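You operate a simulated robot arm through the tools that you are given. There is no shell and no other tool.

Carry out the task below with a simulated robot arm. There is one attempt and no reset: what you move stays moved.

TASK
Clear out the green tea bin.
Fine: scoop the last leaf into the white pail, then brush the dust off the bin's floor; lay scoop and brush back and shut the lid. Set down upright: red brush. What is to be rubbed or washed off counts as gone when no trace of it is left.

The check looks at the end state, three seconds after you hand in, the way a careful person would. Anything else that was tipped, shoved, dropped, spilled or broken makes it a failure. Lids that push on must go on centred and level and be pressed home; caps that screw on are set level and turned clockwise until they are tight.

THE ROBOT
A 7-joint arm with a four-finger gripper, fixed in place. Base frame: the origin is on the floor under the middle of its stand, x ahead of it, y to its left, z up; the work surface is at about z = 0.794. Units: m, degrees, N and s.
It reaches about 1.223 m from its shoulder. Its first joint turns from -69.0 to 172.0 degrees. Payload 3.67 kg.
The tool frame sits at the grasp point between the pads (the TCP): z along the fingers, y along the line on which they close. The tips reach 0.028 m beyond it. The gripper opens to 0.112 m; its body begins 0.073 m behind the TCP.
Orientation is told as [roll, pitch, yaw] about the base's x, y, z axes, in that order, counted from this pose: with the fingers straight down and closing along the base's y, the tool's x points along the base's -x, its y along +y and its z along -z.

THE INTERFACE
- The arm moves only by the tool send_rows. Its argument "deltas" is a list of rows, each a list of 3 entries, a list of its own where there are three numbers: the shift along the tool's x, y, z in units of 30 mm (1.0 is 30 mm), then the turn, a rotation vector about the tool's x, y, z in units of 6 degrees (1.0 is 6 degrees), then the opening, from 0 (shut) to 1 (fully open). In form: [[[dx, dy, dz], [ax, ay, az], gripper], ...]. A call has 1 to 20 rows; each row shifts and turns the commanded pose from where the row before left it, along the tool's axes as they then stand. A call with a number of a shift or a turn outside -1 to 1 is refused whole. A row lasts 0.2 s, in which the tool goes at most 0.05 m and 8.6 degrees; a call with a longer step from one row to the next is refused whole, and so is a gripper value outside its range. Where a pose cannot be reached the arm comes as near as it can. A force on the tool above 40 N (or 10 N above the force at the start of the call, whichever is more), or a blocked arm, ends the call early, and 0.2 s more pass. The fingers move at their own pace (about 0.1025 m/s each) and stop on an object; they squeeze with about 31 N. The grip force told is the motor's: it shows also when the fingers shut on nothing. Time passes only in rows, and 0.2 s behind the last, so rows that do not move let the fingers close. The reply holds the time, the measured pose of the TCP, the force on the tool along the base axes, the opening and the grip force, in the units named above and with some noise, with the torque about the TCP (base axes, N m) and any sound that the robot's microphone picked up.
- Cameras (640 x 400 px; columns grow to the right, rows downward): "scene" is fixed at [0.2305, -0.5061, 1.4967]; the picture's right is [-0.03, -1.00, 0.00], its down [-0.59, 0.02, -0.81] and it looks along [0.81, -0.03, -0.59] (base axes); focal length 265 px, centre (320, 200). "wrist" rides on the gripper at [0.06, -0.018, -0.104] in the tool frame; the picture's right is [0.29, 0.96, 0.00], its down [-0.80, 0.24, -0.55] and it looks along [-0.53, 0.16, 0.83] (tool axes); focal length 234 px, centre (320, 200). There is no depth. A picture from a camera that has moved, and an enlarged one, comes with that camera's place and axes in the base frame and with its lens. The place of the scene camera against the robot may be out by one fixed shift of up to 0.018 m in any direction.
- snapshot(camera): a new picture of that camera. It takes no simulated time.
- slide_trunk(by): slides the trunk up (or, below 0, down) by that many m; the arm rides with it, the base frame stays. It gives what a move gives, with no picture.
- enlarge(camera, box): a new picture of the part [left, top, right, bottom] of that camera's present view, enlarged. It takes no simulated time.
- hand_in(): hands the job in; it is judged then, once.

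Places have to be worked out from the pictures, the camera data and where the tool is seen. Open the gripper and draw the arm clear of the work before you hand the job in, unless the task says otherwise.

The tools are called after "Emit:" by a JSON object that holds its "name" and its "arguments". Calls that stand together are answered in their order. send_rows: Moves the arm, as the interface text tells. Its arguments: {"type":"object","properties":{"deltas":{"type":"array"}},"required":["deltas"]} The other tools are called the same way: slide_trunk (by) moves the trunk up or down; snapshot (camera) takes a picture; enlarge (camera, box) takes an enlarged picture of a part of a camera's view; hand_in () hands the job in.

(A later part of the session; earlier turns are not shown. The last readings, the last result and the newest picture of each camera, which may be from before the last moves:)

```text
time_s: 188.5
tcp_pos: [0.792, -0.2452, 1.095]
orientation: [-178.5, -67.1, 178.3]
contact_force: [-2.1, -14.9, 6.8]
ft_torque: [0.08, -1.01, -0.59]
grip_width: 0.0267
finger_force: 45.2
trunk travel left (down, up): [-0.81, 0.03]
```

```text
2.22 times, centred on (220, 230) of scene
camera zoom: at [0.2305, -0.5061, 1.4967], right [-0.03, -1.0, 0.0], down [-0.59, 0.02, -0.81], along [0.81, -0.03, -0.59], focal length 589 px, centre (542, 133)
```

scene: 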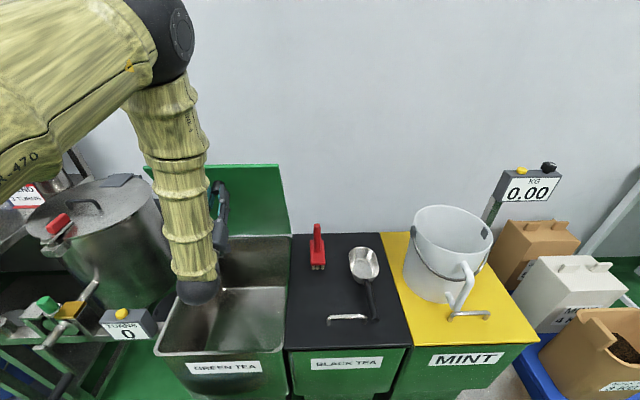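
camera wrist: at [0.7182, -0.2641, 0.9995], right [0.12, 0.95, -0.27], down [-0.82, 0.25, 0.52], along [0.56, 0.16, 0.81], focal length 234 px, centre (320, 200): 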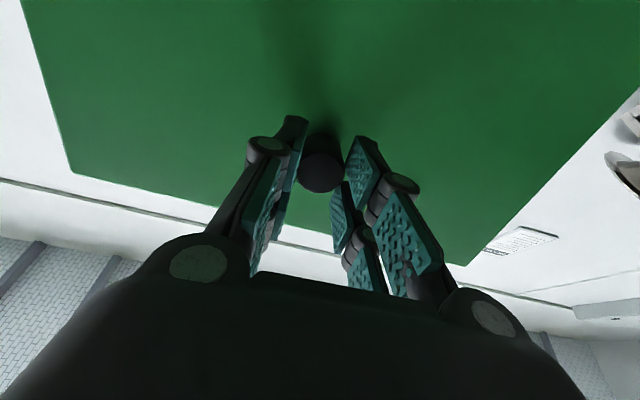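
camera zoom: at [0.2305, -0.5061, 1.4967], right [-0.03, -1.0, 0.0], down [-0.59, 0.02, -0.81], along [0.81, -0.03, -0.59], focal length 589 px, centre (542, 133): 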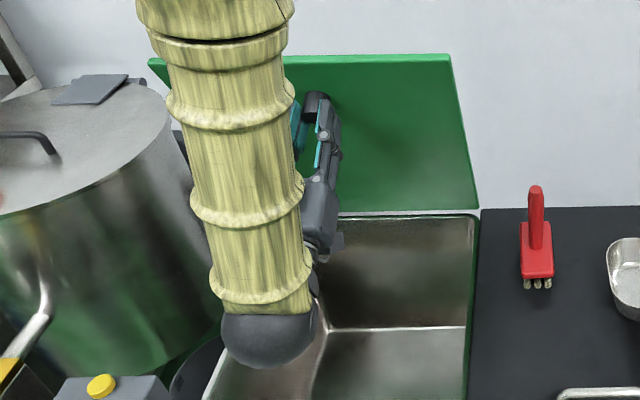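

Radial force is relieved but there is a −15 N side force; I shift 3 mm right and continue in smaller checked steps along the corrected arc.

Emit:
{"name": "send_rows", "arguments": {"deltas": [[[0, -0.1, 0], [0, 0, 0], 0], [[0, 0, 0], [0, 0, 0], 0]]}}

Emit:
{"name": "send_rows", "arguments": {"deltas": [[[0.06, 0, -0.36], [0, -0.34, 0], 0], [[0, 0, 0], [0, 0, 0], 0]]}}

```text
time_s: 189.1
tcp_pos: [0.791, -0.2454, 1.096]
orientation: [-178.6, -67.2, 178.6]
contact_force: [-5.0, -1.9, 3.3]
ft_torque: [0.07, 0.36, 0.24]
grip_width: 0.0265
finger_force: 45.3
trunk travel left (down, up): [-0.81, 0.03]
```

```text
time_s: 189.7
tcp_pos: [0.7826, -0.2456, 1.0906]
orientation: [-178.4, -65.0, 177.9]
contact_force: [-2.6, -4.4, 3.4]
ft_torque: [-0.03, -0.18, -0.67]
grip_width: 0.0266
finger_force: 45.1
trunk travel left (down, up): [-0.81, 0.03]
```

Forces are low again. I continue in small steps.

Emit:
{"name": "send_rows", "arguments": {"deltas": [[[0.07, -0.02, -0.4], [0, -0.38, 0], 0], [[0, 0, 0], [0, 0, 0], 0], [[0.07, -0.02, -0.4], [0, -0.38, 0], 0], [[0, 0, 0], [0, 0, 0], 0]]}}

Emit:
{"name": "send_rows", "arguments": {"deltas": [[[0.08, -0.02, -0.4], [0, -0.38, 0], 0], [[0, 0, 0], [0, 0, 0], 0], [[0.08, 0, -0.4], [0, -0.38, 0], 0], [[0, 0, 0], [0, 0, 0], 0]]}}

Emit:
{"name": "snapshot", "arguments": {"camera": "scene"}}

Emit:
{"name": "snapshot", "arguments": {"camera": "wrist"}}

```text
time_s: 190.7
tcp_pos: [0.7616, -0.2451, 1.0767]
orientation: [-178.7, -60.6, 178.4]
contact_force: [-6.7, 13.9, 2.7]
ft_torque: [-0.15, 0.69, -0.05]
grip_width: 0.0267
finger_force: 44.8
trunk travel left (down, up): [-0.81, 0.03]
```

```text
time_s: 191.7
tcp_pos: [0.7437, -0.2454, 1.0604]
orientation: [-178.9, -55.9, 178.7]
contact_force: [-10.7, 22.5, 10.9]
ft_torque: [-0.02, -0.07, 0.1]
grip_width: 0.0264
finger_force: 45.0
trunk travel left (down, up): [-0.81, 0.03]
```

```text
taken
```

scene: 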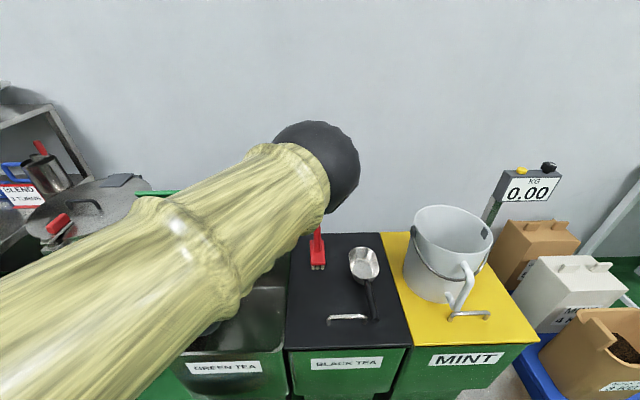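

```text
taken
camera wrist: at [0.6897, -0.2649, 0.9518], right [0.17, 0.95, -0.25], down [-0.9, 0.25, 0.35], along [0.39, 0.17, 0.9], focal length 234 px, centre (320, 200)
```

wrist: 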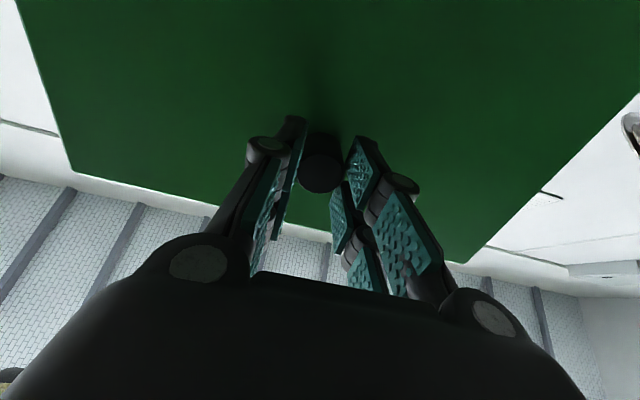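

The arm's elbow swung to the right side above the black bin but clear of it. Side force is +22 N, so I shift back 3 mm left and continue two small steps.

Emit:
{"name": "send_rows", "arguments": {"deltas": [[[0, 0.1, 0], [0, 0, 0], 0], [[0, 0, 0], [0, 0, 0], 0]]}}

Emit:
{"name": "send_rows", "arguments": {"deltas": [[[0.07, 0, -0.42], [0, -0.38, 0], 0], [[0, 0, 0], [0, 0, 0], 0], [[0.07, 0, -0.42], [0, -0.38, 0], 0], [[0, 0, 0], [0, 0, 0], 0]]}}

Emit:
{"name": "snapshot", "arguments": {"camera": "scene"}}

```text
time_s: 192.3
tcp_pos: [0.7432, -0.2451, 1.0604]
orientation: [-178.9, -55.8, 178.5]
contact_force: [-13.6, 4.4, 13.5]
ft_torque: [-0.16, -0.08, -0.3]
grip_width: 0.0263
finger_force: 45.0
trunk travel left (down, up): [-0.81, 0.03]
```

```text
time_s: 193.3
tcp_pos: [0.725, -0.2447, 1.0429]
orientation: [-179.2, -51.4, 179.1]
contact_force: [-15.1, 0.1, 12.8]
ft_torque: [0.23, -0.17, -0.44]
grip_width: 0.027
finger_force: 45.2
trunk travel left (down, up): [-0.81, 0.03]
```

```text
taken
```

scene: 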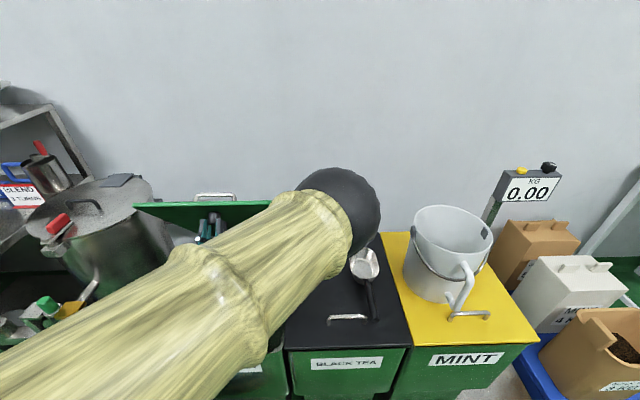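

The tangential load is only about 1 N, so the hinge may hold the lid by itself. I open the fingers slightly to test; if it drops, it only settles a few millimetres onto the fingertips.

Emit:
{"name": "send_rows", "arguments": {"deltas": [[[0, 0, 0], [0, 0, 0], 0.27], [[0, 0, 0], [0, 0, 0], 0.32], [[0, 0, 0], [0, 0, 0], 0.4], [[0, 0, 0], [0, 0, 0], 0.5], [[0, 0, 0], [0, 0, 0], 0.5], [[0, 0, 0], [0, 0, 0], 0.5]]}}

Emit:
{"name": "snapshot", "arguments": {"camera": "wrist"}}

Emit:
{"name": "snapshot", "arguments": {"camera": "scene"}}

```text
time_s: 194.7
tcp_pos: [0.7254, -0.2447, 1.0419]
orientation: [-179.1, -51.5, 179.0]
contact_force: [-1.0, 1.2, -2.0]
ft_torque: [0.01, -0.01, -0.03]
grip_width: 0.056
finger_force: 0.0
trunk travel left (down, up): [-0.81, 0.03]
```

```text
taken
camera wrist: at [0.6816, -0.265, 0.9292], right [0.19, 0.95, -0.23], down [-0.93, 0.25, 0.28], along [0.32, 0.17, 0.93], focal length 234 px, centre (320, 200)
```

wrist: 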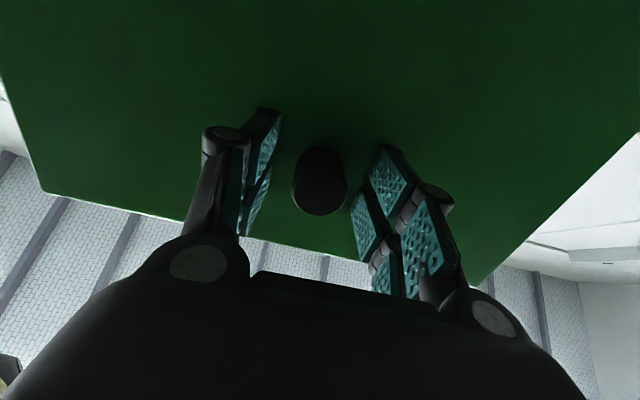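

```text
taken
```

scene: 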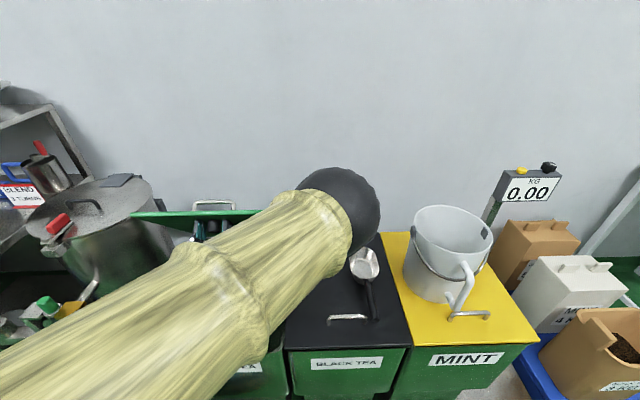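

The lid settled about 1.5 cm onto the fingertips with only about 2 N, with the knob hanging free between the open fingers. I now use the fingertips as a support near the front edge and lower the lid step by step while turning the gripper back toward a forward-pointing pose.

Emit:
{"name": "send_rows", "arguments": {"deltas": [[[-0.084, 0, -0.395], [0, 0.708, 0], 0.5], [[-0.055, 0, -0.4], [0, 0.708, 0], 0.5], [[0, 0, 0], [0, 0, 0], 0.5]]}}

Emit:
{"name": "snapshot", "arguments": {"camera": "wrist"}}

Emit:
{"name": "snapshot", "arguments": {"camera": "scene"}}

```text
time_s: 195.5
tcp_pos: [0.705, -0.2451, 1.0299]
orientation: [-178.8, -60.0, 178.7]
contact_force: [-2.6, 0.4, -1.0]
ft_torque: [0.04, -0.06, -0.06]
grip_width: 0.0564
finger_force: 0.3
trunk travel left (down, up): [-0.81, 0.03]
```

```text
taken
camera wrist: at [0.6441, -0.2644, 0.9262], right [0.15, 0.95, -0.26], down [-0.88, 0.25, 0.41], along [0.46, 0.16, 0.87], focal length 234 px, centre (320, 200)
```

wrist: 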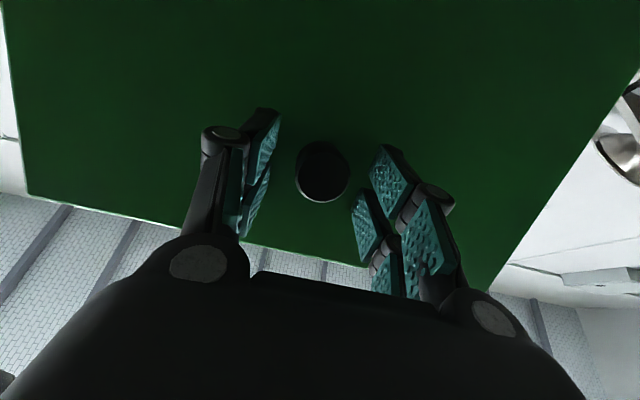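

```text
taken
```

scene: 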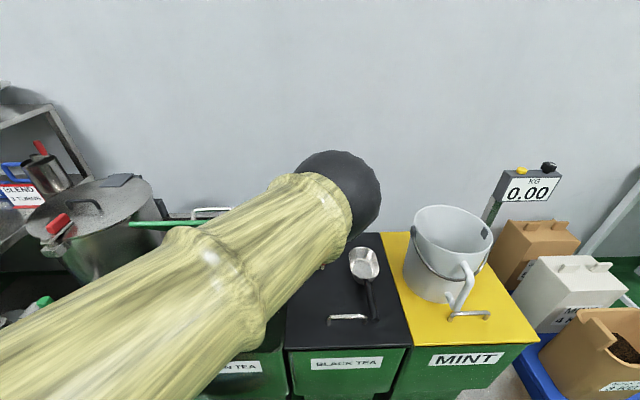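

The lid follows onto the fingertips as planned. I continue to the next two support poses.

Emit:
{"name": "send_rows", "arguments": {"deltas": [[[0.051, 0, -0.588], [0, 0.833, 0], 0.5], [[0.102, 0, -0.581], [0, 0.833, 0], 0.5], [[0, 0, 0], [0, 0, 0], 0.5]]}}

Emit:
{"name": "send_rows", "arguments": {"deltas": [[[0.199, 0, -0.521], [0, 0.833, 0], 0.5], [[0.243, 0, -0.502], [0, 0.833, 0], 0.5], [[0, 0, 0], [0, 0, 0], 0.5]]}}

Emit:
{"name": "snapshot", "arguments": {"camera": "wrist"}}

Emit:
{"name": "snapshot", "arguments": {"camera": "scene"}}

```text
time_s: 196.3
tcp_pos: [0.6763, -0.2457, 1.013]
orientation: [-178.4, -70.0, 178.1]
contact_force: [-3.3, 0.3, -0.9]
ft_torque: [0.02, -0.03, -0.03]
grip_width: 0.0562
finger_force: 0.1
trunk travel left (down, up): [-0.81, 0.03]
```

```text
time_s: 197.1
tcp_pos: [0.6507, -0.2458, 0.9893]
orientation: [-176.9, -80.1, 176.6]
contact_force: [-2.8, 0.2, -2.2]
ft_torque: [0.01, -0.05, -0.1]
grip_width: 0.0562
finger_force: 0.1
trunk travel left (down, up): [-0.81, 0.03]
```

```text
taken
camera wrist: at [0.5572, -0.2639, 0.9106], right [0.06, 0.95, -0.29], down [-0.68, 0.25, 0.69], along [0.73, 0.16, 0.67], focal length 234 px, centre (320, 200)
```

wrist: 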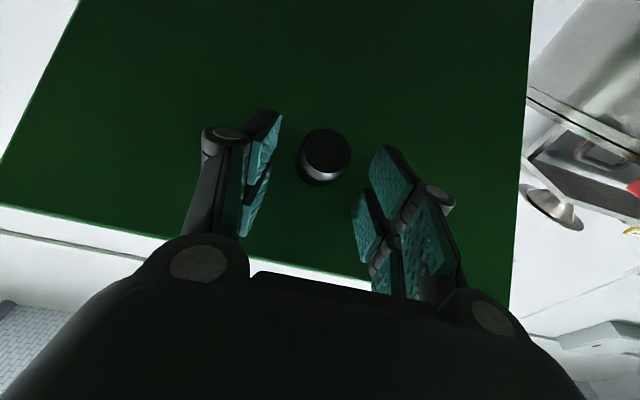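

```text
taken
```

scene: 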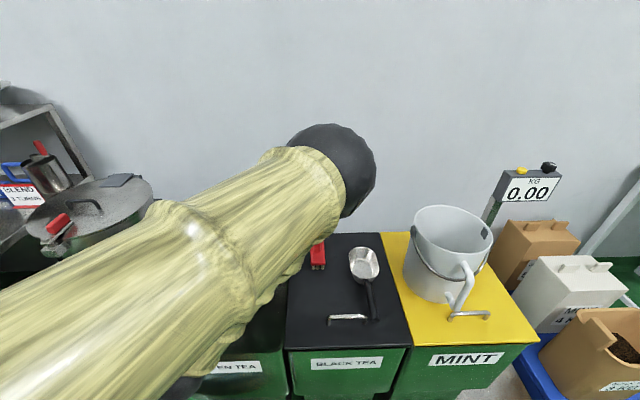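

The lid lowers smoothly on the fingertips (about 3 N). I continue with the next two poses.

Emit:
{"name": "send_rows", "arguments": {"deltas": [[[0.352, 0, -0.429], [0, 0.667, 0], 0.5], [[0.382, 0, -0.404], [0, 0.667, 0], 0.5], [[0, 0, 0], [0, 0, 0], 0.5]]}}

Emit:
{"name": "send_rows", "arguments": {"deltas": [[[0.406, 0, -0.314], [0, 0.583, 0], 0.5], [[0.424, 0, -0.289], [0, 0.583, 0], 0.5], [[0, 0, 0], [0, 0, 0], 0.5]]}}

Emit:
{"name": "snapshot", "arguments": {"camera": "wrist"}}

Emit:
{"name": "snapshot", "arguments": {"camera": "scene"}}

```text
time_s: 197.9
tcp_pos: [0.6284, -0.2448, 0.9628]
orientation: [-164.9, -87.9, 164.6]
contact_force: [-2.0, 0.1, -2.3]
ft_torque: [0.08, 0.01, -0.08]
grip_width: 0.0563
finger_force: 0.0
trunk travel left (down, up): [-0.81, 0.03]
```

```text
time_s: 198.7
tcp_pos: [0.6121, -0.2459, 0.9388]
orientation: [-6.2, -85.0, 5.9]
contact_force: [-2.2, 0.8, -1.9]
ft_torque: [0.08, 0.01, -0.09]
grip_width: 0.0562
finger_force: 0.3
trunk travel left (down, up): [-0.81, 0.03]
```

```text
taken
camera wrist: at [0.5023, -0.264, 0.8863], right [-0.02, 0.95, -0.3], down [-0.48, 0.25, 0.84], along [0.88, 0.16, 0.45], focal length 234 px, centre (320, 200)
```

wrist: 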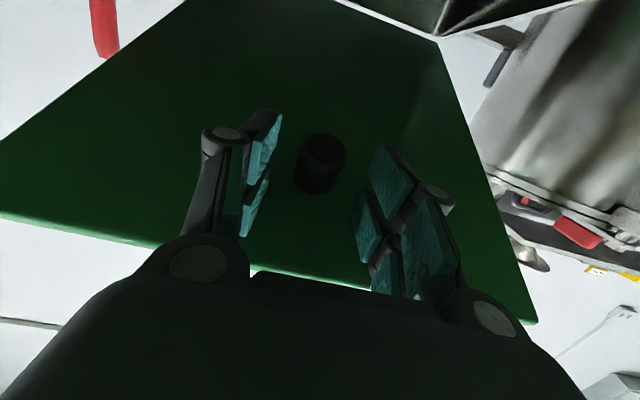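

```text
taken
```

scene: 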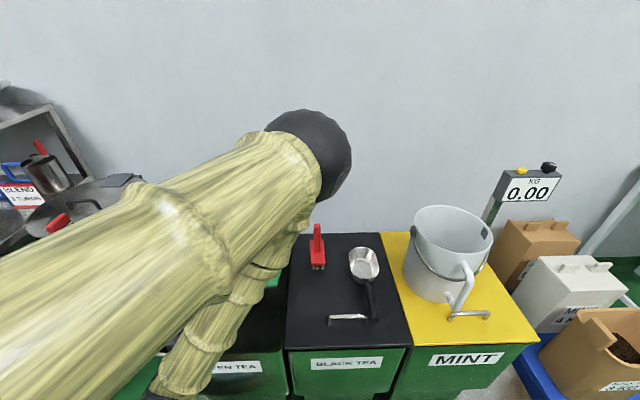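

Going smoothly. I continue with two more poses.

Emit:
{"name": "send_rows", "arguments": {"deltas": [[[0.45, 0, -0.213], [0, 0.4167, 0], 0.5], [[0.459, 0, -0.193], [0, 0.4167, 0], 0.5], [[0, 0, 0], [0, 0, 0], 0.5]]}}

Emit:
{"name": "send_rows", "arguments": {"deltas": [[[0.482, 0, -0.111], [0, 0.4167, 0], 0.5], [[0.486, 0, -0.09], [0, 0.4167, 0], 0.5], [[0, 0, 0], [0, 0, 0], 0.5]]}}

Emit:
{"name": "snapshot", "arguments": {"camera": "wrist"}}

Emit:
{"name": "snapshot", "arguments": {"camera": "scene"}}

```text
time_s: 199.5
tcp_pos: [0.5978, -0.2458, 0.9117]
orientation: [-3.1, -80.0, 2.7]
contact_force: [-0.6, 1.5, -3.1]
ft_torque: [0.09, 0.09, 0.01]
grip_width: 0.0555
finger_force: 0.1
trunk travel left (down, up): [-0.81, 0.03]
```

```text
time_s: 200.3
tcp_pos: [0.5858, -0.2467, 0.8846]
orientation: [-2.1, -74.9, 1.8]
contact_force: [-2.1, 0.7, -2.8]
ft_torque: [0.1, 0.03, -0.04]
grip_width: 0.0555
finger_force: 0.0
trunk travel left (down, up): [-0.81, 0.03]
```

```text
taken
camera wrist: at [0.4684, -0.2647, 0.8522], right [-0.07, 0.96, -0.29], down [-0.33, 0.25, 0.91], along [0.94, 0.16, 0.3], focal length 234 px, centre (320, 200)
```

wrist: 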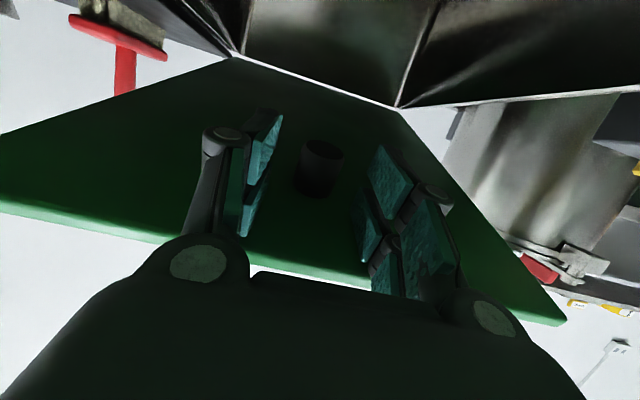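

```text
taken
```

scene: 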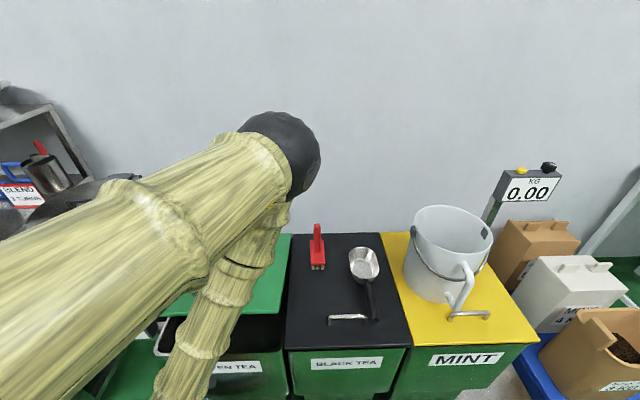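

The lid is now about 15° open, resting on the fingers. I lower further and begin drawing the fingers toward the front edge.

Emit:
{"name": "send_rows", "arguments": {"deltas": [[[0.488, 0, -0.107], [0, 0.4167, 0], 0.5], [[0.492, 0, -0.086], [0, 0.4167, 0], 0.5], [[0, 0, 0], [0, 0, 0], 0.5]]}}

Emit:
{"name": "snapshot", "arguments": {"camera": "wrist"}}

Emit:
{"name": "snapshot", "arguments": {"camera": "scene"}}

```text
time_s: 201.1
tcp_pos: [0.5704, -0.247, 0.858]
orientation: [-1.6, -70.1, 1.1]
contact_force: [0.7, 0.0, -3.4]
ft_torque: [0.07, -0.04, 0.0]
grip_width: 0.0553
finger_force: 0.0
trunk travel left (down, up): [-0.81, 0.03]
```

```text
taken
camera wrist: at [0.4516, -0.2643, 0.8367], right [-0.09, 0.96, -0.28], down [-0.25, 0.25, 0.94], along [0.96, 0.16, 0.21], focal length 234 px, centre (320, 200)
```

wrist: 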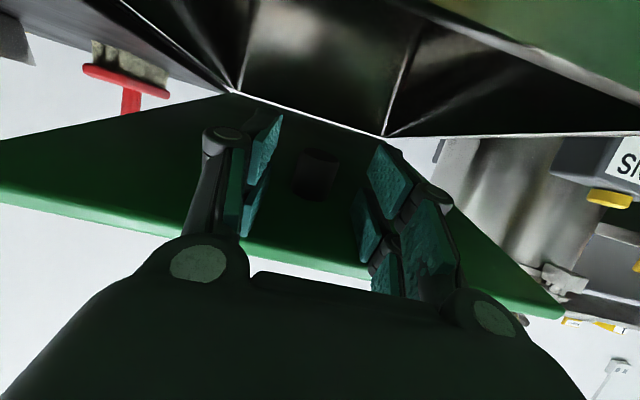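

```text
taken
```

scene: 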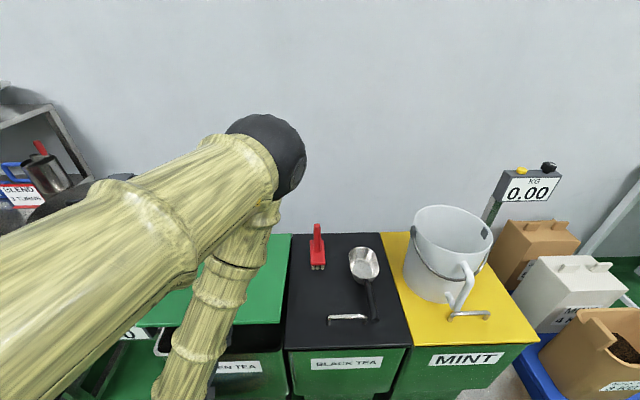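

The lid's front edge rests on the finger knuckles (about 15° open). I draw the gripper back 2 cm so the edge slides toward the fingertips.

Emit:
{"name": "send_rows", "arguments": {"deltas": [[[0.114, 0, -0.313], [0, 0, 0], 0.5], [[0.114, 0, -0.313], [0, 0, 0], 0.5], [[0, 0, 0], [0, 0, 0], 0.5]]}}

Emit:
{"name": "snapshot", "arguments": {"camera": "wrist"}}

Emit:
{"name": "enlarge", "arguments": {"camera": "scene", "box": [120, 220, 300, 400]}}

```text
time_s: 201.9
tcp_pos: [0.5509, -0.2451, 0.8571]
orientation: [-1.6, -70.1, 1.2]
contact_force: [0.2, 1.2, -4.0]
ft_torque: [0.11, -0.01, 0.02]
grip_width: 0.0559
finger_force: 0.0
trunk travel left (down, up): [-0.81, 0.03]
```

```text
taken
camera wrist: at [0.4314, -0.2632, 0.836], right [-0.09, 0.96, -0.28], down [-0.25, 0.25, 0.94], along [0.96, 0.16, 0.21], focal length 234 px, centre (320, 200)
```

wrist: 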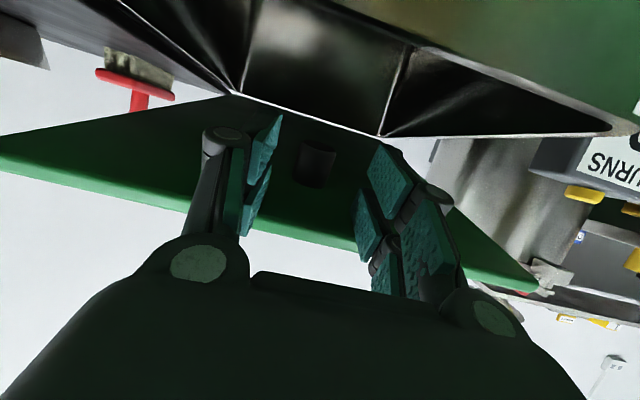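

```text
2.22 times, centred on (210, 310) of scene
camera zoom: at [0.2305, -0.5061, 1.4967], right [-0.03, -1.0, 0.0], down [-0.59, 0.02, -0.81], along [0.81, -0.03, -0.59], focal length 589 px, centre (564, -44)
```

zoom: 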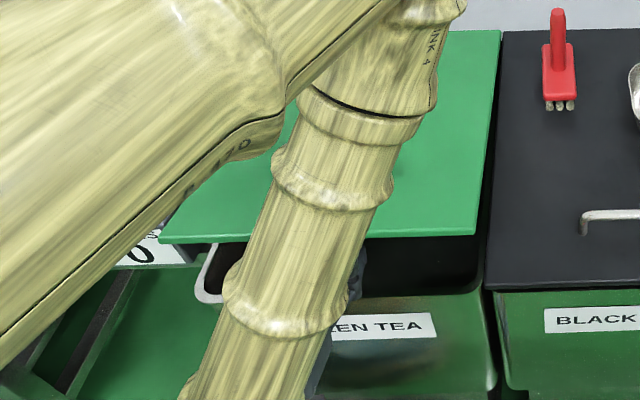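

The lid edge still sits about 10 cm above closed on the upper finger parts. I retreat and lower by 12 mm each and watch it.

Emit:
{"name": "send_rows", "arguments": {"deltas": [[[0.257, 0, -0.12], [0, 0, 0], 0.5], [[0.257, 0, -0.12], [0, 0, 0], 0.5], [[0, 0, 0], [0, 0, 0], 0.5]]}}

Emit:
{"name": "snapshot", "arguments": {"camera": "wrist"}}

Emit:
{"name": "enlarge", "arguments": {"camera": "scene", "box": [120, 220, 300, 400]}}

```text
time_s: 202.7
tcp_pos: [0.5401, -0.2458, 0.8445]
orientation: [-1.6, -70.0, 1.2]
contact_force: [-0.6, 1.0, -2.8]
ft_torque: [0.07, 0.02, -0.04]
grip_width: 0.0556
finger_force: 0.1
trunk travel left (down, up): [-0.81, 0.03]
```

```text
taken
camera wrist: at [0.4206, -0.264, 0.8236], right [-0.09, 0.96, -0.28], down [-0.25, 0.25, 0.94], along [0.96, 0.16, 0.21], focal length 234 px, centre (320, 200)
```

wrist: 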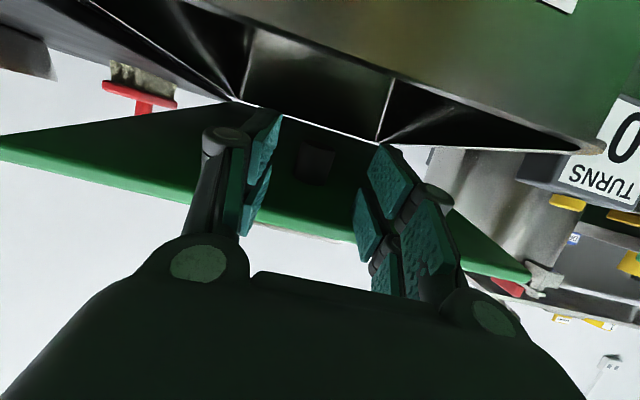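

```text
2.22 times, centred on (210, 310) of scene
camera zoom: at [0.2305, -0.5061, 1.4967], right [-0.03, -1.0, 0.0], down [-0.59, 0.02, -0.81], along [0.81, -0.03, -0.59], focal length 589 px, centre (564, -44)
```

zoom: 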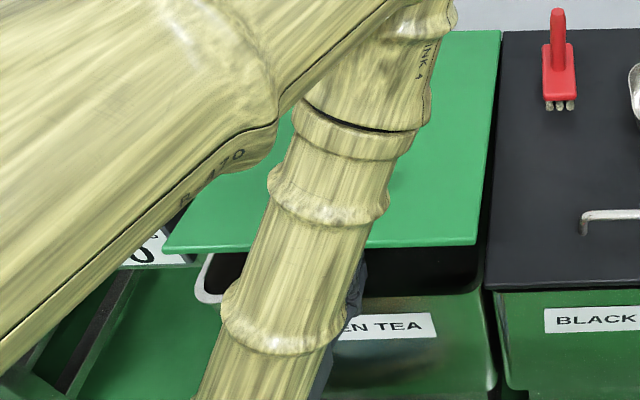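

The lid follows down. I keep retreating and lowering so that only the fingertips remain under the front edge.

Emit:
{"name": "send_rows", "arguments": {"deltas": [[[0.32, 0, -0.15], [0, 0, 0], 0.5], [[0.32, 0, -0.15], [0, 0, 0], 0.5], [[0, 0, 0], [0, 0, 0], 0.5]]}}

Emit:
{"name": "send_rows", "arguments": {"deltas": [[[0.342, 0, 0.036], [0, 0, 0], 0.5], [[0, 0, 0], [0, 0, 0], 0.5]]}}

Emit:
{"name": "snapshot", "arguments": {"camera": "wrist"}}

Emit:
{"name": "enlarge", "arguments": {"camera": "scene", "box": [120, 220, 300, 400]}}

```text
time_s: 203.5
tcp_pos: [0.5256, -0.247, 0.8304]
orientation: [-1.6, -70.0, 1.2]
contact_force: [-0.2, -0.8, -2.6]
ft_torque: [0.09, 0.06, 0.01]
grip_width: 0.0557
finger_force: 0.2
trunk travel left (down, up): [-0.81, 0.03]
```

```text
time_s: 204.1
tcp_pos: [0.5225, -0.2472, 0.8208]
orientation: [-1.6, -70.0, 1.1]
contact_force: [-1.9, 2.1, -3.0]
ft_torque: [0.06, 0.08, -0.04]
grip_width: 0.0555
finger_force: 0.0
trunk travel left (down, up): [-0.81, 0.03]
```

```text
taken
camera wrist: at [0.4028, -0.2656, 0.7996], right [-0.09, 0.96, -0.28], down [-0.25, 0.25, 0.94], along [0.96, 0.16, 0.21], focal length 234 px, centre (320, 200)
```

wrist: 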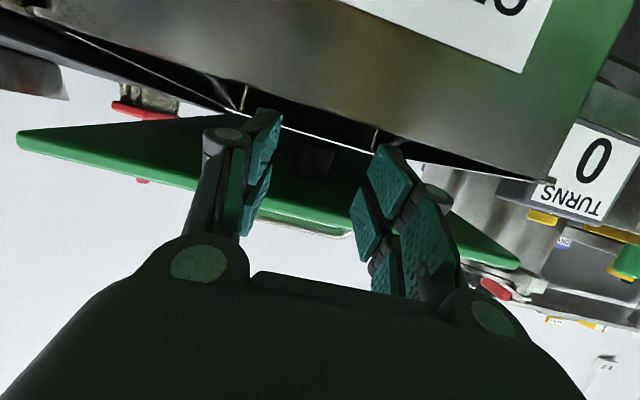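

```text
2.22 times, centred on (210, 310) of scene
camera zoom: at [0.2305, -0.5061, 1.4967], right [-0.03, -1.0, 0.0], down [-0.59, 0.02, -0.81], along [0.81, -0.03, -0.59], focal length 589 px, centre (564, -44)
```

zoom: 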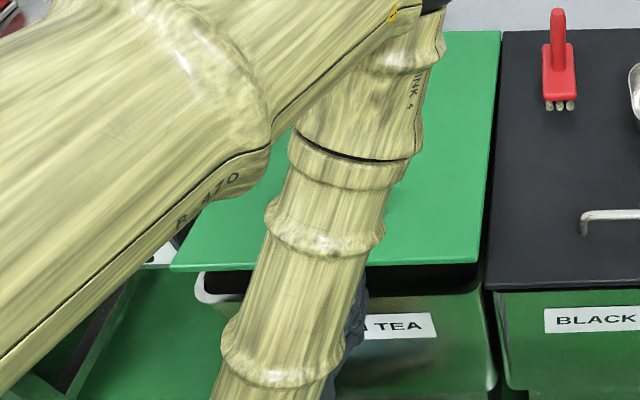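

Only about 2 cm remain at the front edge. I lower another 12 mm at the same place.

Emit:
{"name": "send_rows", "arguments": {"deltas": [[[0.188, 0, 0.068], [0, 0, 0], 0.5], [[0.188, 0, 0.068], [0, 0, 0], 0.5], [[0, 0, 0], [0, 0, 0], 0.5]]}}

Emit:
{"name": "snapshot", "arguments": {"camera": "wrist"}}

Emit:
{"name": "enlarge", "arguments": {"camera": "scene", "box": [120, 220, 300, 400]}}

```text
time_s: 204.9
tcp_pos: [0.5226, -0.2474, 0.8096]
orientation: [-1.6, -70.0, 1.1]
contact_force: [-3.5, 0.2, -2.5]
ft_torque: [0.11, 0.01, -0.1]
grip_width: 0.0561
finger_force: 0.6
trunk travel left (down, up): [-0.81, 0.03]
```

```text
taken
camera wrist: at [0.4027, -0.2654, 0.7871], right [-0.09, 0.96, -0.28], down [-0.25, 0.25, 0.94], along [0.96, 0.16, 0.21], focal length 234 px, centre (320, 200)
```

wrist: 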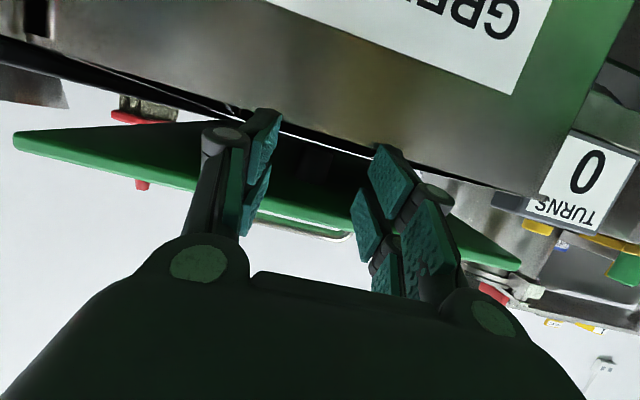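

```text
2.22 times, centred on (210, 310) of scene
camera zoom: at [0.2305, -0.5061, 1.4967], right [-0.03, -1.0, 0.0], down [-0.59, 0.02, -0.81], along [0.81, -0.03, -0.59], focal length 589 px, centre (564, -44)
```

zoom: 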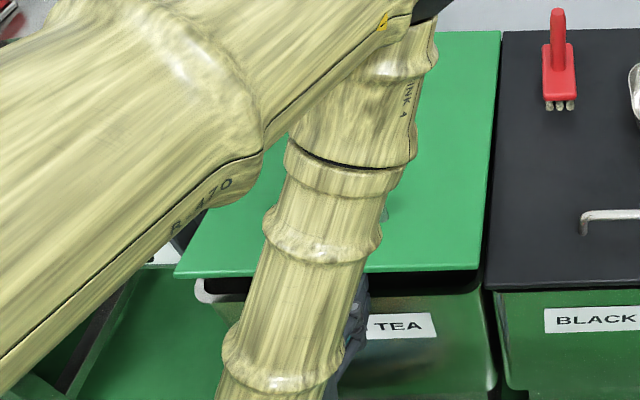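

The lid is within about 1.5 cm of closed. I now draw the fingertips straight back so it settles onto the rim.

Emit:
{"name": "send_rows", "arguments": {"deltas": [[[0.17, 0, -0.47], [0, 0, 0], 0.5], [[0.17, 0, -0.47], [0, 0, 0], 0.5], [[0.17, 0, -0.47], [0, 0, 0], 0.5], [[0, 0, 0], [0, 0, 0], 0.5]]}}

Emit:
{"name": "snapshot", "arguments": {"camera": "wrist"}}

Emit:
{"name": "enlarge", "arguments": {"camera": "scene", "box": [120, 220, 300, 400]}}

```text
time_s: 205.9
tcp_pos: [0.4769, -0.245, 0.8084]
orientation: [-1.6, -70.2, 1.1]
contact_force: [-0.6, 1.1, 0.1]
ft_torque: [0.0, 0.01, 0.02]
grip_width: 0.0558
finger_force: 0.1
trunk travel left (down, up): [-0.81, 0.03]
```

```text
taken
camera wrist: at [0.3577, -0.2637, 0.7872], right [-0.09, 0.96, -0.28], down [-0.25, 0.25, 0.94], along [0.96, 0.16, 0.21], focal length 234 px, centre (320, 200)
```

wrist: 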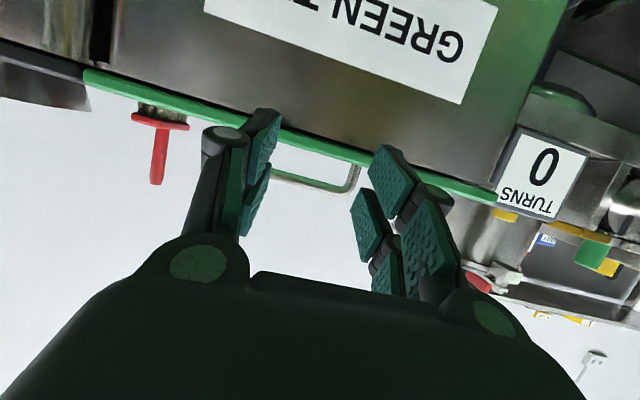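

```text
2.22 times, centred on (210, 310) of scene
camera zoom: at [0.2305, -0.5061, 1.4967], right [-0.03, -1.0, 0.0], down [-0.59, 0.02, -0.81], along [0.81, -0.03, -0.59], focal length 589 px, centre (564, -44)
```

zoom: 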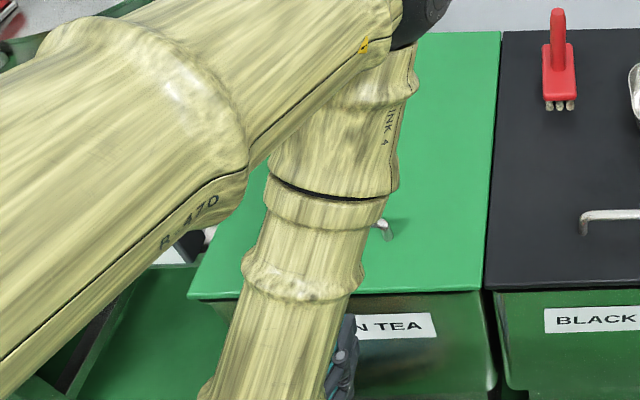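

The lid dropped shut gently and lies flush on the bin. I back off and rise in front of it to get clear views.

Emit:
{"name": "send_rows", "arguments": {"deltas": [[[0.17, 0, -0.47], [0, 0, 0], 0.5], [[-0.9, 0, -0.33], [0, 0, 0], 0.5], [[-0.9, 0, -0.33], [0, 0, 0], 0.5], [[-0.9, 0, -0.33], [0, 0, 0], 0.5], [[-0.9, 0, -0.33], [0, 0, 0], 0.5], [[-0.9, 0, -0.33], [0, 0, 0], 0.5], [[-0.9, 0, -0.33], [0, 0, 0], 0.5], [[-0.9, 0, -0.33], [0, 0, 0], 0.5], [[-0.9, 0, -0.33], [0, 0, 0], 0.5], [[0, 0, 0], [0, 0, 0], 0.5]]}}

Emit:
{"name": "snapshot", "arguments": {"camera": "scene"}}

Emit:
{"name": "snapshot", "arguments": {"camera": "wrist"}}

```text
time_s: 208.1
tcp_pos: [0.5014, -0.247, 0.9766]
orientation: [-1.6, -70.1, 1.0]
contact_force: [-0.7, 0.0, -0.2]
ft_torque: [0.0, 0.0, -0.01]
grip_width: 0.0559
finger_force: 0.0
out of reach, approached as far as the arm can: row 7, 8, 9
trunk travel left (down, up): [-0.81, 0.03]
```

```text
taken
```

scene: 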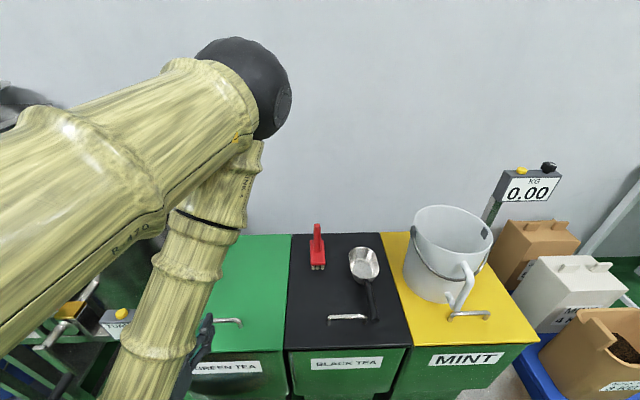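

```text
taken
camera wrist: at [0.3812, -0.2651, 0.9545], right [-0.09, 0.96, -0.28], down [-0.25, 0.25, 0.94], along [0.96, 0.16, 0.21], focal length 234 px, centre (320, 200)
```

wrist: 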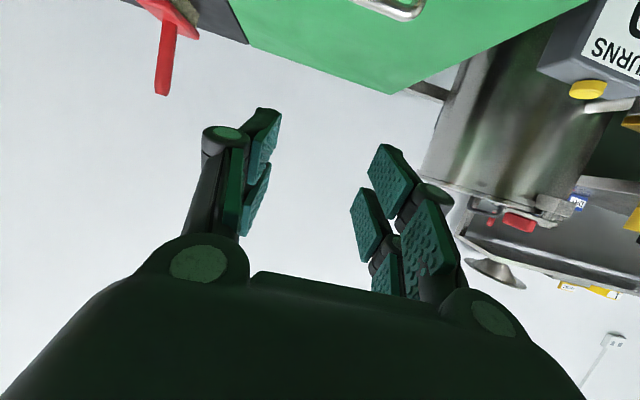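

The lid is shut. The arm is folded to its limit here, so I go forward a bit, turn the gripper back toward vertical, and rise.

Emit:
{"name": "send_rows", "arguments": {"deltas": [[[-0.6, 0, 0.8], [0, 0.5, 0], 0.5], [[-0.6, 0, 0.8], [0, 0.5, 0], 0.5], [[-0.6, 0, 0.7], [0, 0.6, 0], 0.6], [[-0.6, 0, 0.6], [0, 0.7, 0], 0.8], [[-0.6, 0, 0.3], [0, 0.8, 0], 1], [[-0.3, 0, 0], [0, 0.8, 0], 1], [[0, 0, 0], [0, 0.9, 0], 1], [[0, 0, 0], [0, 0.9, 0], 1], [[0, 0, 0], [0, 0.9, 0], 1], [[0, 0, 0], [0, 0.9, 0], 1], [[0, 0, -0.5], [0, 0.9, 0], 1], [[0, 0, -0.8], [0, 0, 0], 1], [[0, 0, -0.8], [0, 0, 0], 1], [[0, 0, 0], [0, 0, 0], 1]]}}

Emit:
{"name": "snapshot", "arguments": {"camera": "scene"}}

Emit:
{"name": "snapshot", "arguments": {"camera": "wrist"}}

```text
time_s: 211.1
tcp_pos: [0.6127, -0.2479, 1.0802]
orientation: [-0.6, -19.6, -0.2]
contact_force: [0.2, -0.2, -0.4]
ft_torque: [0.01, 0.01, -0.01]
grip_width: 0.1119
finger_force: 0.0
trunk travel left (down, up): [-0.81, 0.03]
```

```text
taken
```

scene: 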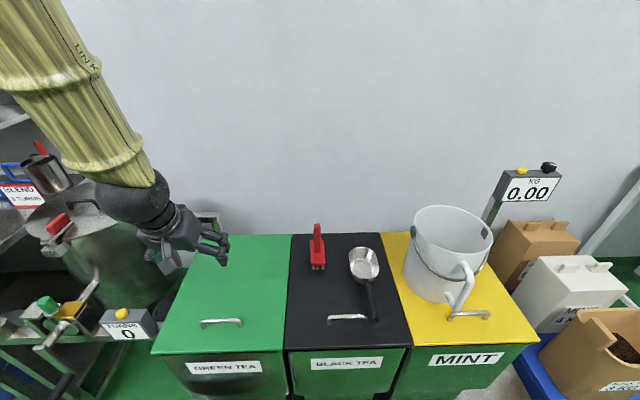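

```text
taken
camera wrist: at [0.5205, -0.2656, 1.1569], right [-0.27, 0.96, -0.11], down [0.57, 0.24, 0.79], along [0.78, 0.15, -0.61], focal length 234 px, centre (320, 200)
```

wrist: 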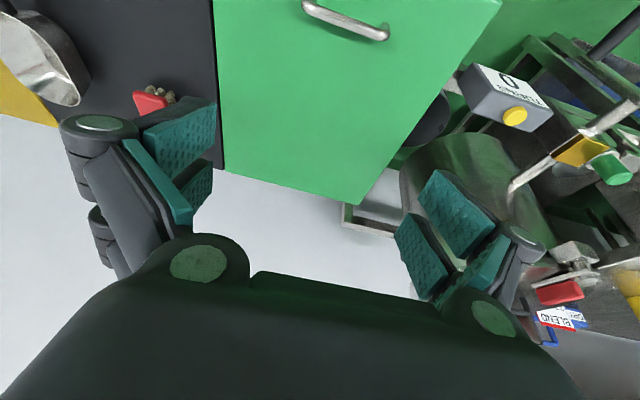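

Lid shut, brush upright, scoop in place. I zoom in on all of it to verify.

Emit:
{"name": "enlarge", "arguments": {"camera": "scene", "box": [140, 220, 300, 390]}}

Emit:
{"name": "enlarge", "arguments": {"camera": "scene", "box": [280, 210, 420, 350]}}

Emit:
{"name": "enlarge", "arguments": {"camera": "scene", "box": [390, 190, 550, 350]}}

Emit:
{"name": "enlarge", "arguments": {"camera": "scene", "box": [150, 315, 300, 380]}}

```text
2.35 times, centred on (220, 305) of scene
camera zoom: at [0.2305, -0.5061, 1.4967], right [-0.03, -1.0, 0.0], down [-0.59, 0.02, -0.81], along [0.81, -0.03, -0.59], focal length 623 px, centre (555, -47)
```

zoom: 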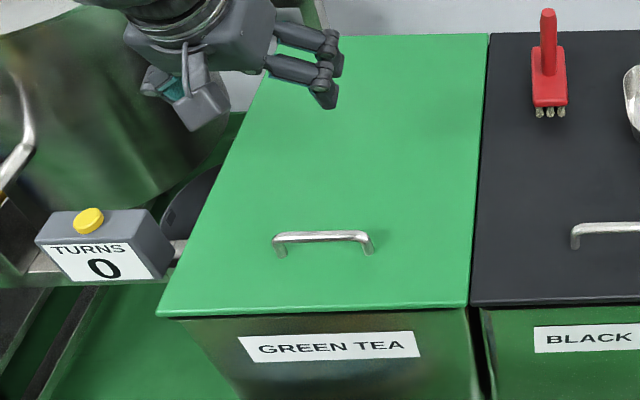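

```text
2.86 times, centred on (350, 280) of scene
camera zoom: at [0.2305, -0.5061, 1.4967], right [-0.03, -1.0, 0.0], down [-0.59, 0.02, -0.81], along [0.81, -0.03, -0.59], focal length 757 px, centre (234, -29)
```

zoom: 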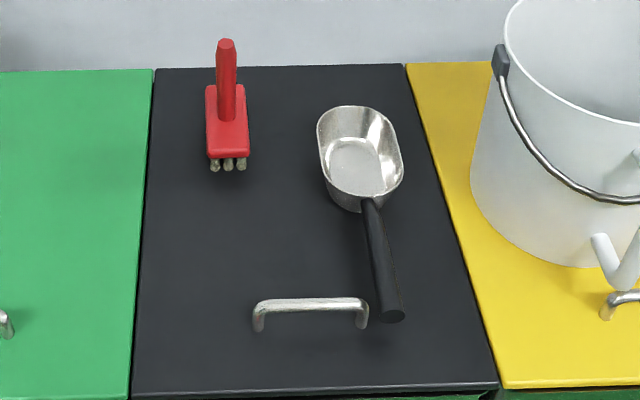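

```text
2.50 times, centred on (470, 270) of scene
camera zoom: at [0.2305, -0.5061, 1.4967], right [-0.03, -1.0, 0.0], down [-0.59, 0.02, -0.81], along [0.81, -0.03, -0.59], focal length 662 px, centre (-55, 25)
```

zoom: 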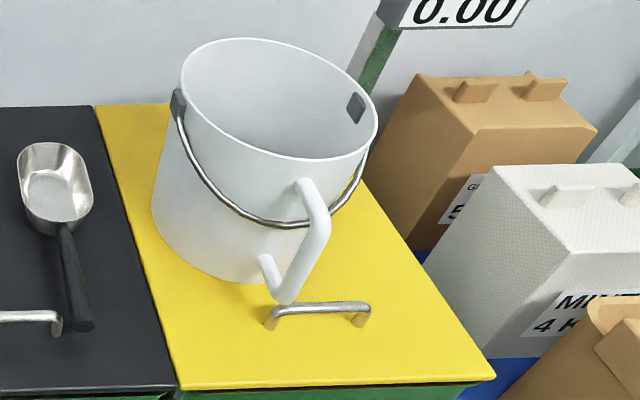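

```text
4.27 times, centred on (225, 348) of scene
camera zoom: at [0.2305, -0.5061, 1.4967], right [-0.03, -1.0, 0.0], down [-0.59, 0.02, -0.81], along [0.81, -0.03, -0.59], focal length 1130 px, centre (725, -429)
```

zoom: 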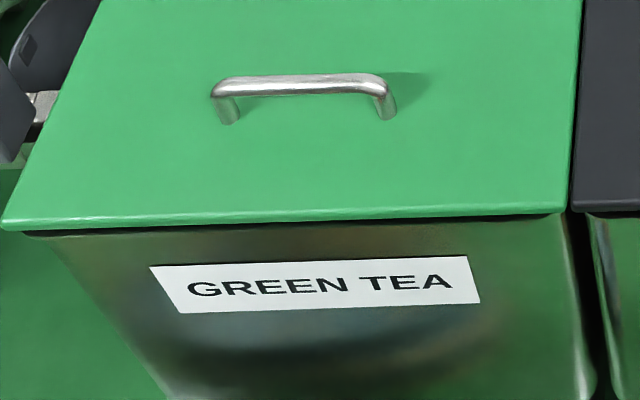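

Everything is in order: pail upright and unmoved, scoop and brush in place, lid flush. To be sure the lid is fully home I give it a gentle press: closed fingers, vertical, behind the bar handle.

Emit:
{"name": "send_rows", "arguments": {"deltas": [[[0, 0, 0], [0, 0.817, 0], 0.5], [[0, 0, 0], [0, 0.817, 0], 0], [[0, 0, 0], [0, 0.817, 0], 0], [[0, 0, 0], [0, 0.817, 0], 0], [[-0.8, 0, 0], [0, 0, 0], 0], [[-0.8, 0, 0], [0, 0, 0], 0], [[-0.8, 0, 0], [0, 0, 0], 0], [[-0.8, 0, 0], [0, 0, 0], 0], [[0, 0, 0.9], [0, 0, 0], 0], [[0, 0, 0.9], [0, 0, 0], 0], [[0, 0, 0.9], [0, 0, 0], 0], [[0, 0, 0.9], [0, 0, 0], 0], [[0, 0, 0.9], [0, 0, 0], 0], [[0, 0, 0.9], [0, 0, 0], 0], [[0, 0, 0], [0, 0, 0], 0]]}}

Emit:
{"name": "snapshot", "arguments": {"camera": "wrist"}}

Emit:
{"name": "enlarge", "arguments": {"camera": "scene", "box": [140, 200, 300, 370]}}

```text
time_s: 214.3
tcp_pos: [0.705, -0.2486, 0.9167]
orientation: [-0.7, 0.0, -0.3]
contact_force: [0.3, 0.6, 0.7]
ft_torque: [0.02, -0.03, 0.0]
grip_width: 0.0001
finger_force: 30.7
trunk travel left (down, up): [-0.81, 0.03]
```

```text
taken
camera wrist: at [0.6443, -0.2654, 1.0204], right [-0.28, 0.96, -0.01], down [0.8, 0.24, 0.55], along [0.53, 0.15, -0.83], focal length 234 px, centre (320, 200)
```

wrist: 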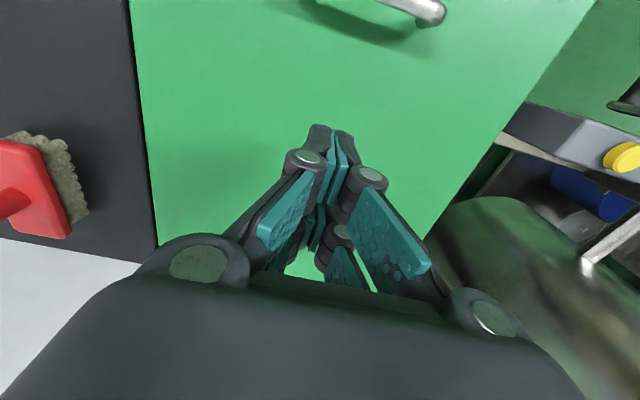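

```text
2.35 times, centred on (220, 285) of scene
camera zoom: at [0.2305, -0.5061, 1.4967], right [-0.03, -1.0, 0.0], down [-0.59, 0.02, -0.81], along [0.81, -0.03, -0.59], focal length 623 px, centre (555, 0)
```

zoom: 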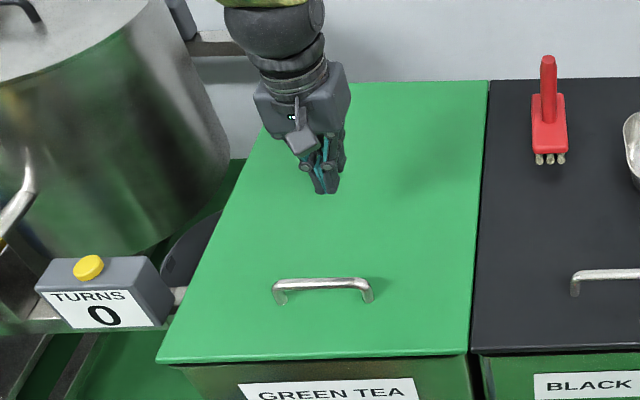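

Well placed behind the bar. I go down in small steps until light contact.

Emit:
{"name": "send_rows", "arguments": {"deltas": [[[0, 0, 0.7], [0, 0, 0], 0], [[0, 0, 0.7], [0, 0, 0], 0], [[0, 0, 0.4], [0, 0, 0], 0], [[0, 0, 0], [0, 0, 0], 0]]}}

Emit:
{"name": "send_rows", "arguments": {"deltas": [[[0, 0, 0.15], [0, 0, 0], 0], [[0, 0, 0.15], [0, 0, 0], 0], [[0, 0, 0], [0, 0, 0], 0]]}}

Emit:
{"name": "send_rows", "arguments": {"deltas": [[[0, 0, 0.12], [0, 0, 0], 0], [[0, 0, 0], [0, 0, 0], 0]]}}

```text
time_s: 215.3
tcp_pos: [0.7056, -0.2497, 0.8642]
orientation: [-0.6, -0.1, -0.4]
contact_force: [0.9, 0.9, 1.2]
ft_torque: [0.01, -0.01, 0.0]
grip_width: 0.0
finger_force: 30.7
trunk travel left (down, up): [-0.81, 0.03]
```

```text
time_s: 216.1
tcp_pos: [0.7059, -0.2504, 0.8558]
orientation: [-0.6, 0.1, -0.4]
contact_force: [0.0, -0.9, 0.6]
ft_torque: [0.0, 0.0, -0.02]
grip_width: 0.0
finger_force: 31.1
trunk travel left (down, up): [-0.81, 0.03]
```

```text
time_s: 216.7
tcp_pos: [0.7067, -0.2502, 0.8535]
orientation: [-0.6, 0.0, -0.4]
contact_force: [-0.4, -0.3, 0.1]
ft_torque: [0.03, -0.04, 0.03]
grip_width: 0.0
finger_force: 30.7
trunk travel left (down, up): [-0.81, 0.03]
```

Emit:
{"name": "send_rows", "arguments": {"deltas": [[[0, 0, 0.12], [0, 0, 0], 0], [[0, 0, 0.12], [0, 0, 0], 0], [[0, 0, 0], [0, 0, 0], 0]]}}

Emit:
{"name": "send_rows", "arguments": {"deltas": [[[0, 0, 0.12], [0, 0, 0], 0], [[0, 0, 0.12], [0, 0, 0], 0], [[0, 0, 0], [0, 0, 0], 0]]}}

Emit:
{"name": "send_rows", "arguments": {"deltas": [[[0, 0, 0.1], [0, 0, 0], 0], [[0, 0, 0], [0, 0, 0], 0]]}}

```text
time_s: 217.5
tcp_pos: [0.7067, -0.2492, 0.8452]
orientation: [-0.6, -0.1, -0.4]
contact_force: [0.4, -0.4, -0.1]
ft_torque: [0.0, -0.04, -0.01]
grip_width: 0.0001
finger_force: 31.1
trunk travel left (down, up): [-0.81, 0.03]
```

```text
time_s: 218.3
tcp_pos: [0.7065, -0.2493, 0.8378]
orientation: [-0.6, -0.2, -0.4]
contact_force: [0.1, 0.8, 0.3]
ft_torque: [0.01, 0.0, 0.01]
grip_width: 0.0
finger_force: 30.7
trunk travel left (down, up): [-0.81, 0.03]
```

```text
time_s: 218.9
tcp_pos: [0.7057, -0.2488, 0.8357]
orientation: [-0.6, 0.1, -0.4]
contact_force: [0.2, 0.4, 0.0]
ft_torque: [0.03, 0.01, 0.02]
grip_width: 0.0
finger_force: 30.9
trunk travel left (down, up): [-0.81, 0.03]
```

No contact yet (tips at about z 0.808). I continue in 3 mm steps.

Emit:
{"name": "send_rows", "arguments": {"deltas": [[[0, 0, 0.1], [0, 0, 0], 0], [[0, 0, 0], [0, 0, 0], 0]]}}

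Emit:
{"name": "send_rows", "arguments": {"deltas": [[[0, 0, 0.1], [0, 0, 0], 0], [[0, 0, 0], [0, 0, 0], 0]]}}

Emit:
{"name": "send_rows", "arguments": {"deltas": [[[0, 0, 0.1], [0, 0, 0], 0], [[0, 0, 0], [0, 0, 0], 0]]}}

```text
time_s: 219.5
tcp_pos: [0.7069, -0.2495, 0.8318]
orientation: [-0.6, 0.0, -0.4]
contact_force: [0.0, 0.4, -0.8]
ft_torque: [0.0, -0.03, -0.02]
grip_width: 0.0001
finger_force: 31.1
trunk travel left (down, up): [-0.81, 0.03]
```

```text
time_s: 220.1
tcp_pos: [0.7066, -0.2498, 0.83]
orientation: [-0.6, -0.1, -0.4]
contact_force: [-0.4, 0.0, 0.3]
ft_torque: [-0.01, 0.0, 0.01]
grip_width: 0.0
finger_force: 30.8
trunk travel left (down, up): [-0.81, 0.03]
```

```text
time_s: 220.7
tcp_pos: [0.7082, -0.2499, 0.8249]
orientation: [-0.7, 0.0, -0.4]
contact_force: [0.0, -0.6, 0.3]
ft_torque: [-0.02, 0.0, 0.03]
grip_width: 0.0002
finger_force: 31.2
trunk travel left (down, up): [-0.81, 0.03]
```

Emit:
{"name": "send_rows", "arguments": {"deltas": [[[0, 0, 0.08], [0, 0, 0], 0], [[0, 0, 0], [0, 0, 0], 0]]}}

Emit:
{"name": "send_rows", "arguments": {"deltas": [[[0, 0, 0.06], [0, 0, 0], 0], [[0, 0, 0], [0, 0, 0], 0]]}}

Emit:
{"name": "enlarge", "arguments": {"camera": "scene", "box": [170, 220, 300, 350]}}

```text
time_s: 221.3
tcp_pos: [0.7077, -0.2505, 0.8231]
orientation: [-0.6, -0.1, -0.4]
contact_force: [-0.7, 0.8, 0.3]
ft_torque: [-0.02, -0.02, 0.01]
grip_width: 0.0
finger_force: 31.0
trunk travel left (down, up): [-0.81, 0.03]
```

```text
time_s: 221.9
tcp_pos: [0.7068, -0.251, 0.8216]
orientation: [-0.7, -0.1, -0.4]
contact_force: [-0.8, 0.6, 0.2]
ft_torque: [-0.01, 0.0, 0.0]
grip_width: 0.0
finger_force: 30.9
trunk travel left (down, up): [-0.81, 0.03]
```

```text
3.08 times, centred on (235, 285) of scene
camera zoom: at [0.2305, -0.5061, 1.4967], right [-0.03, -1.0, 0.0], down [-0.59, 0.02, -0.81], along [0.81, -0.03, -0.59], focal length 815 px, centre (582, -62)
```

zoom: 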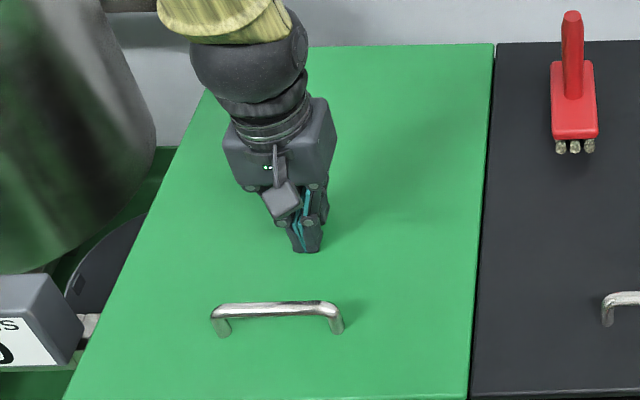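

Tips are nearly at the surface now. I take 2 mm steps to feel light contact.

Emit:
{"name": "send_rows", "arguments": {"deltas": [[[0, 0, 0.07], [0, 0, 0], 0], [[0, 0, 0], [0, 0, 0], 0]]}}

Emit:
{"name": "send_rows", "arguments": {"deltas": [[[0, 0, 0.07], [0, 0, 0], 0], [[0, 0, 0], [0, 0, 0], 0]]}}

```text
time_s: 222.5
tcp_pos: [0.7073, -0.2514, 0.8192]
orientation: [-0.7, -0.1, -0.4]
contact_force: [-0.2, 0.4, 0.6]
ft_torque: [0.03, -0.02, -0.01]
grip_width: 0.0
finger_force: 31.5
trunk travel left (down, up): [-0.81, 0.03]
```

```text
time_s: 223.1
tcp_pos: [0.7058, -0.2507, 0.819]
orientation: [-0.5, -0.2, -0.4]
contact_force: [1.8, -2.1, 18.7]
ft_torque: [0.01, 0.12, -0.05]
grip_width: 0.0061
finger_force: 35.4
trunk travel left (down, up): [-0.81, 0.03]
```

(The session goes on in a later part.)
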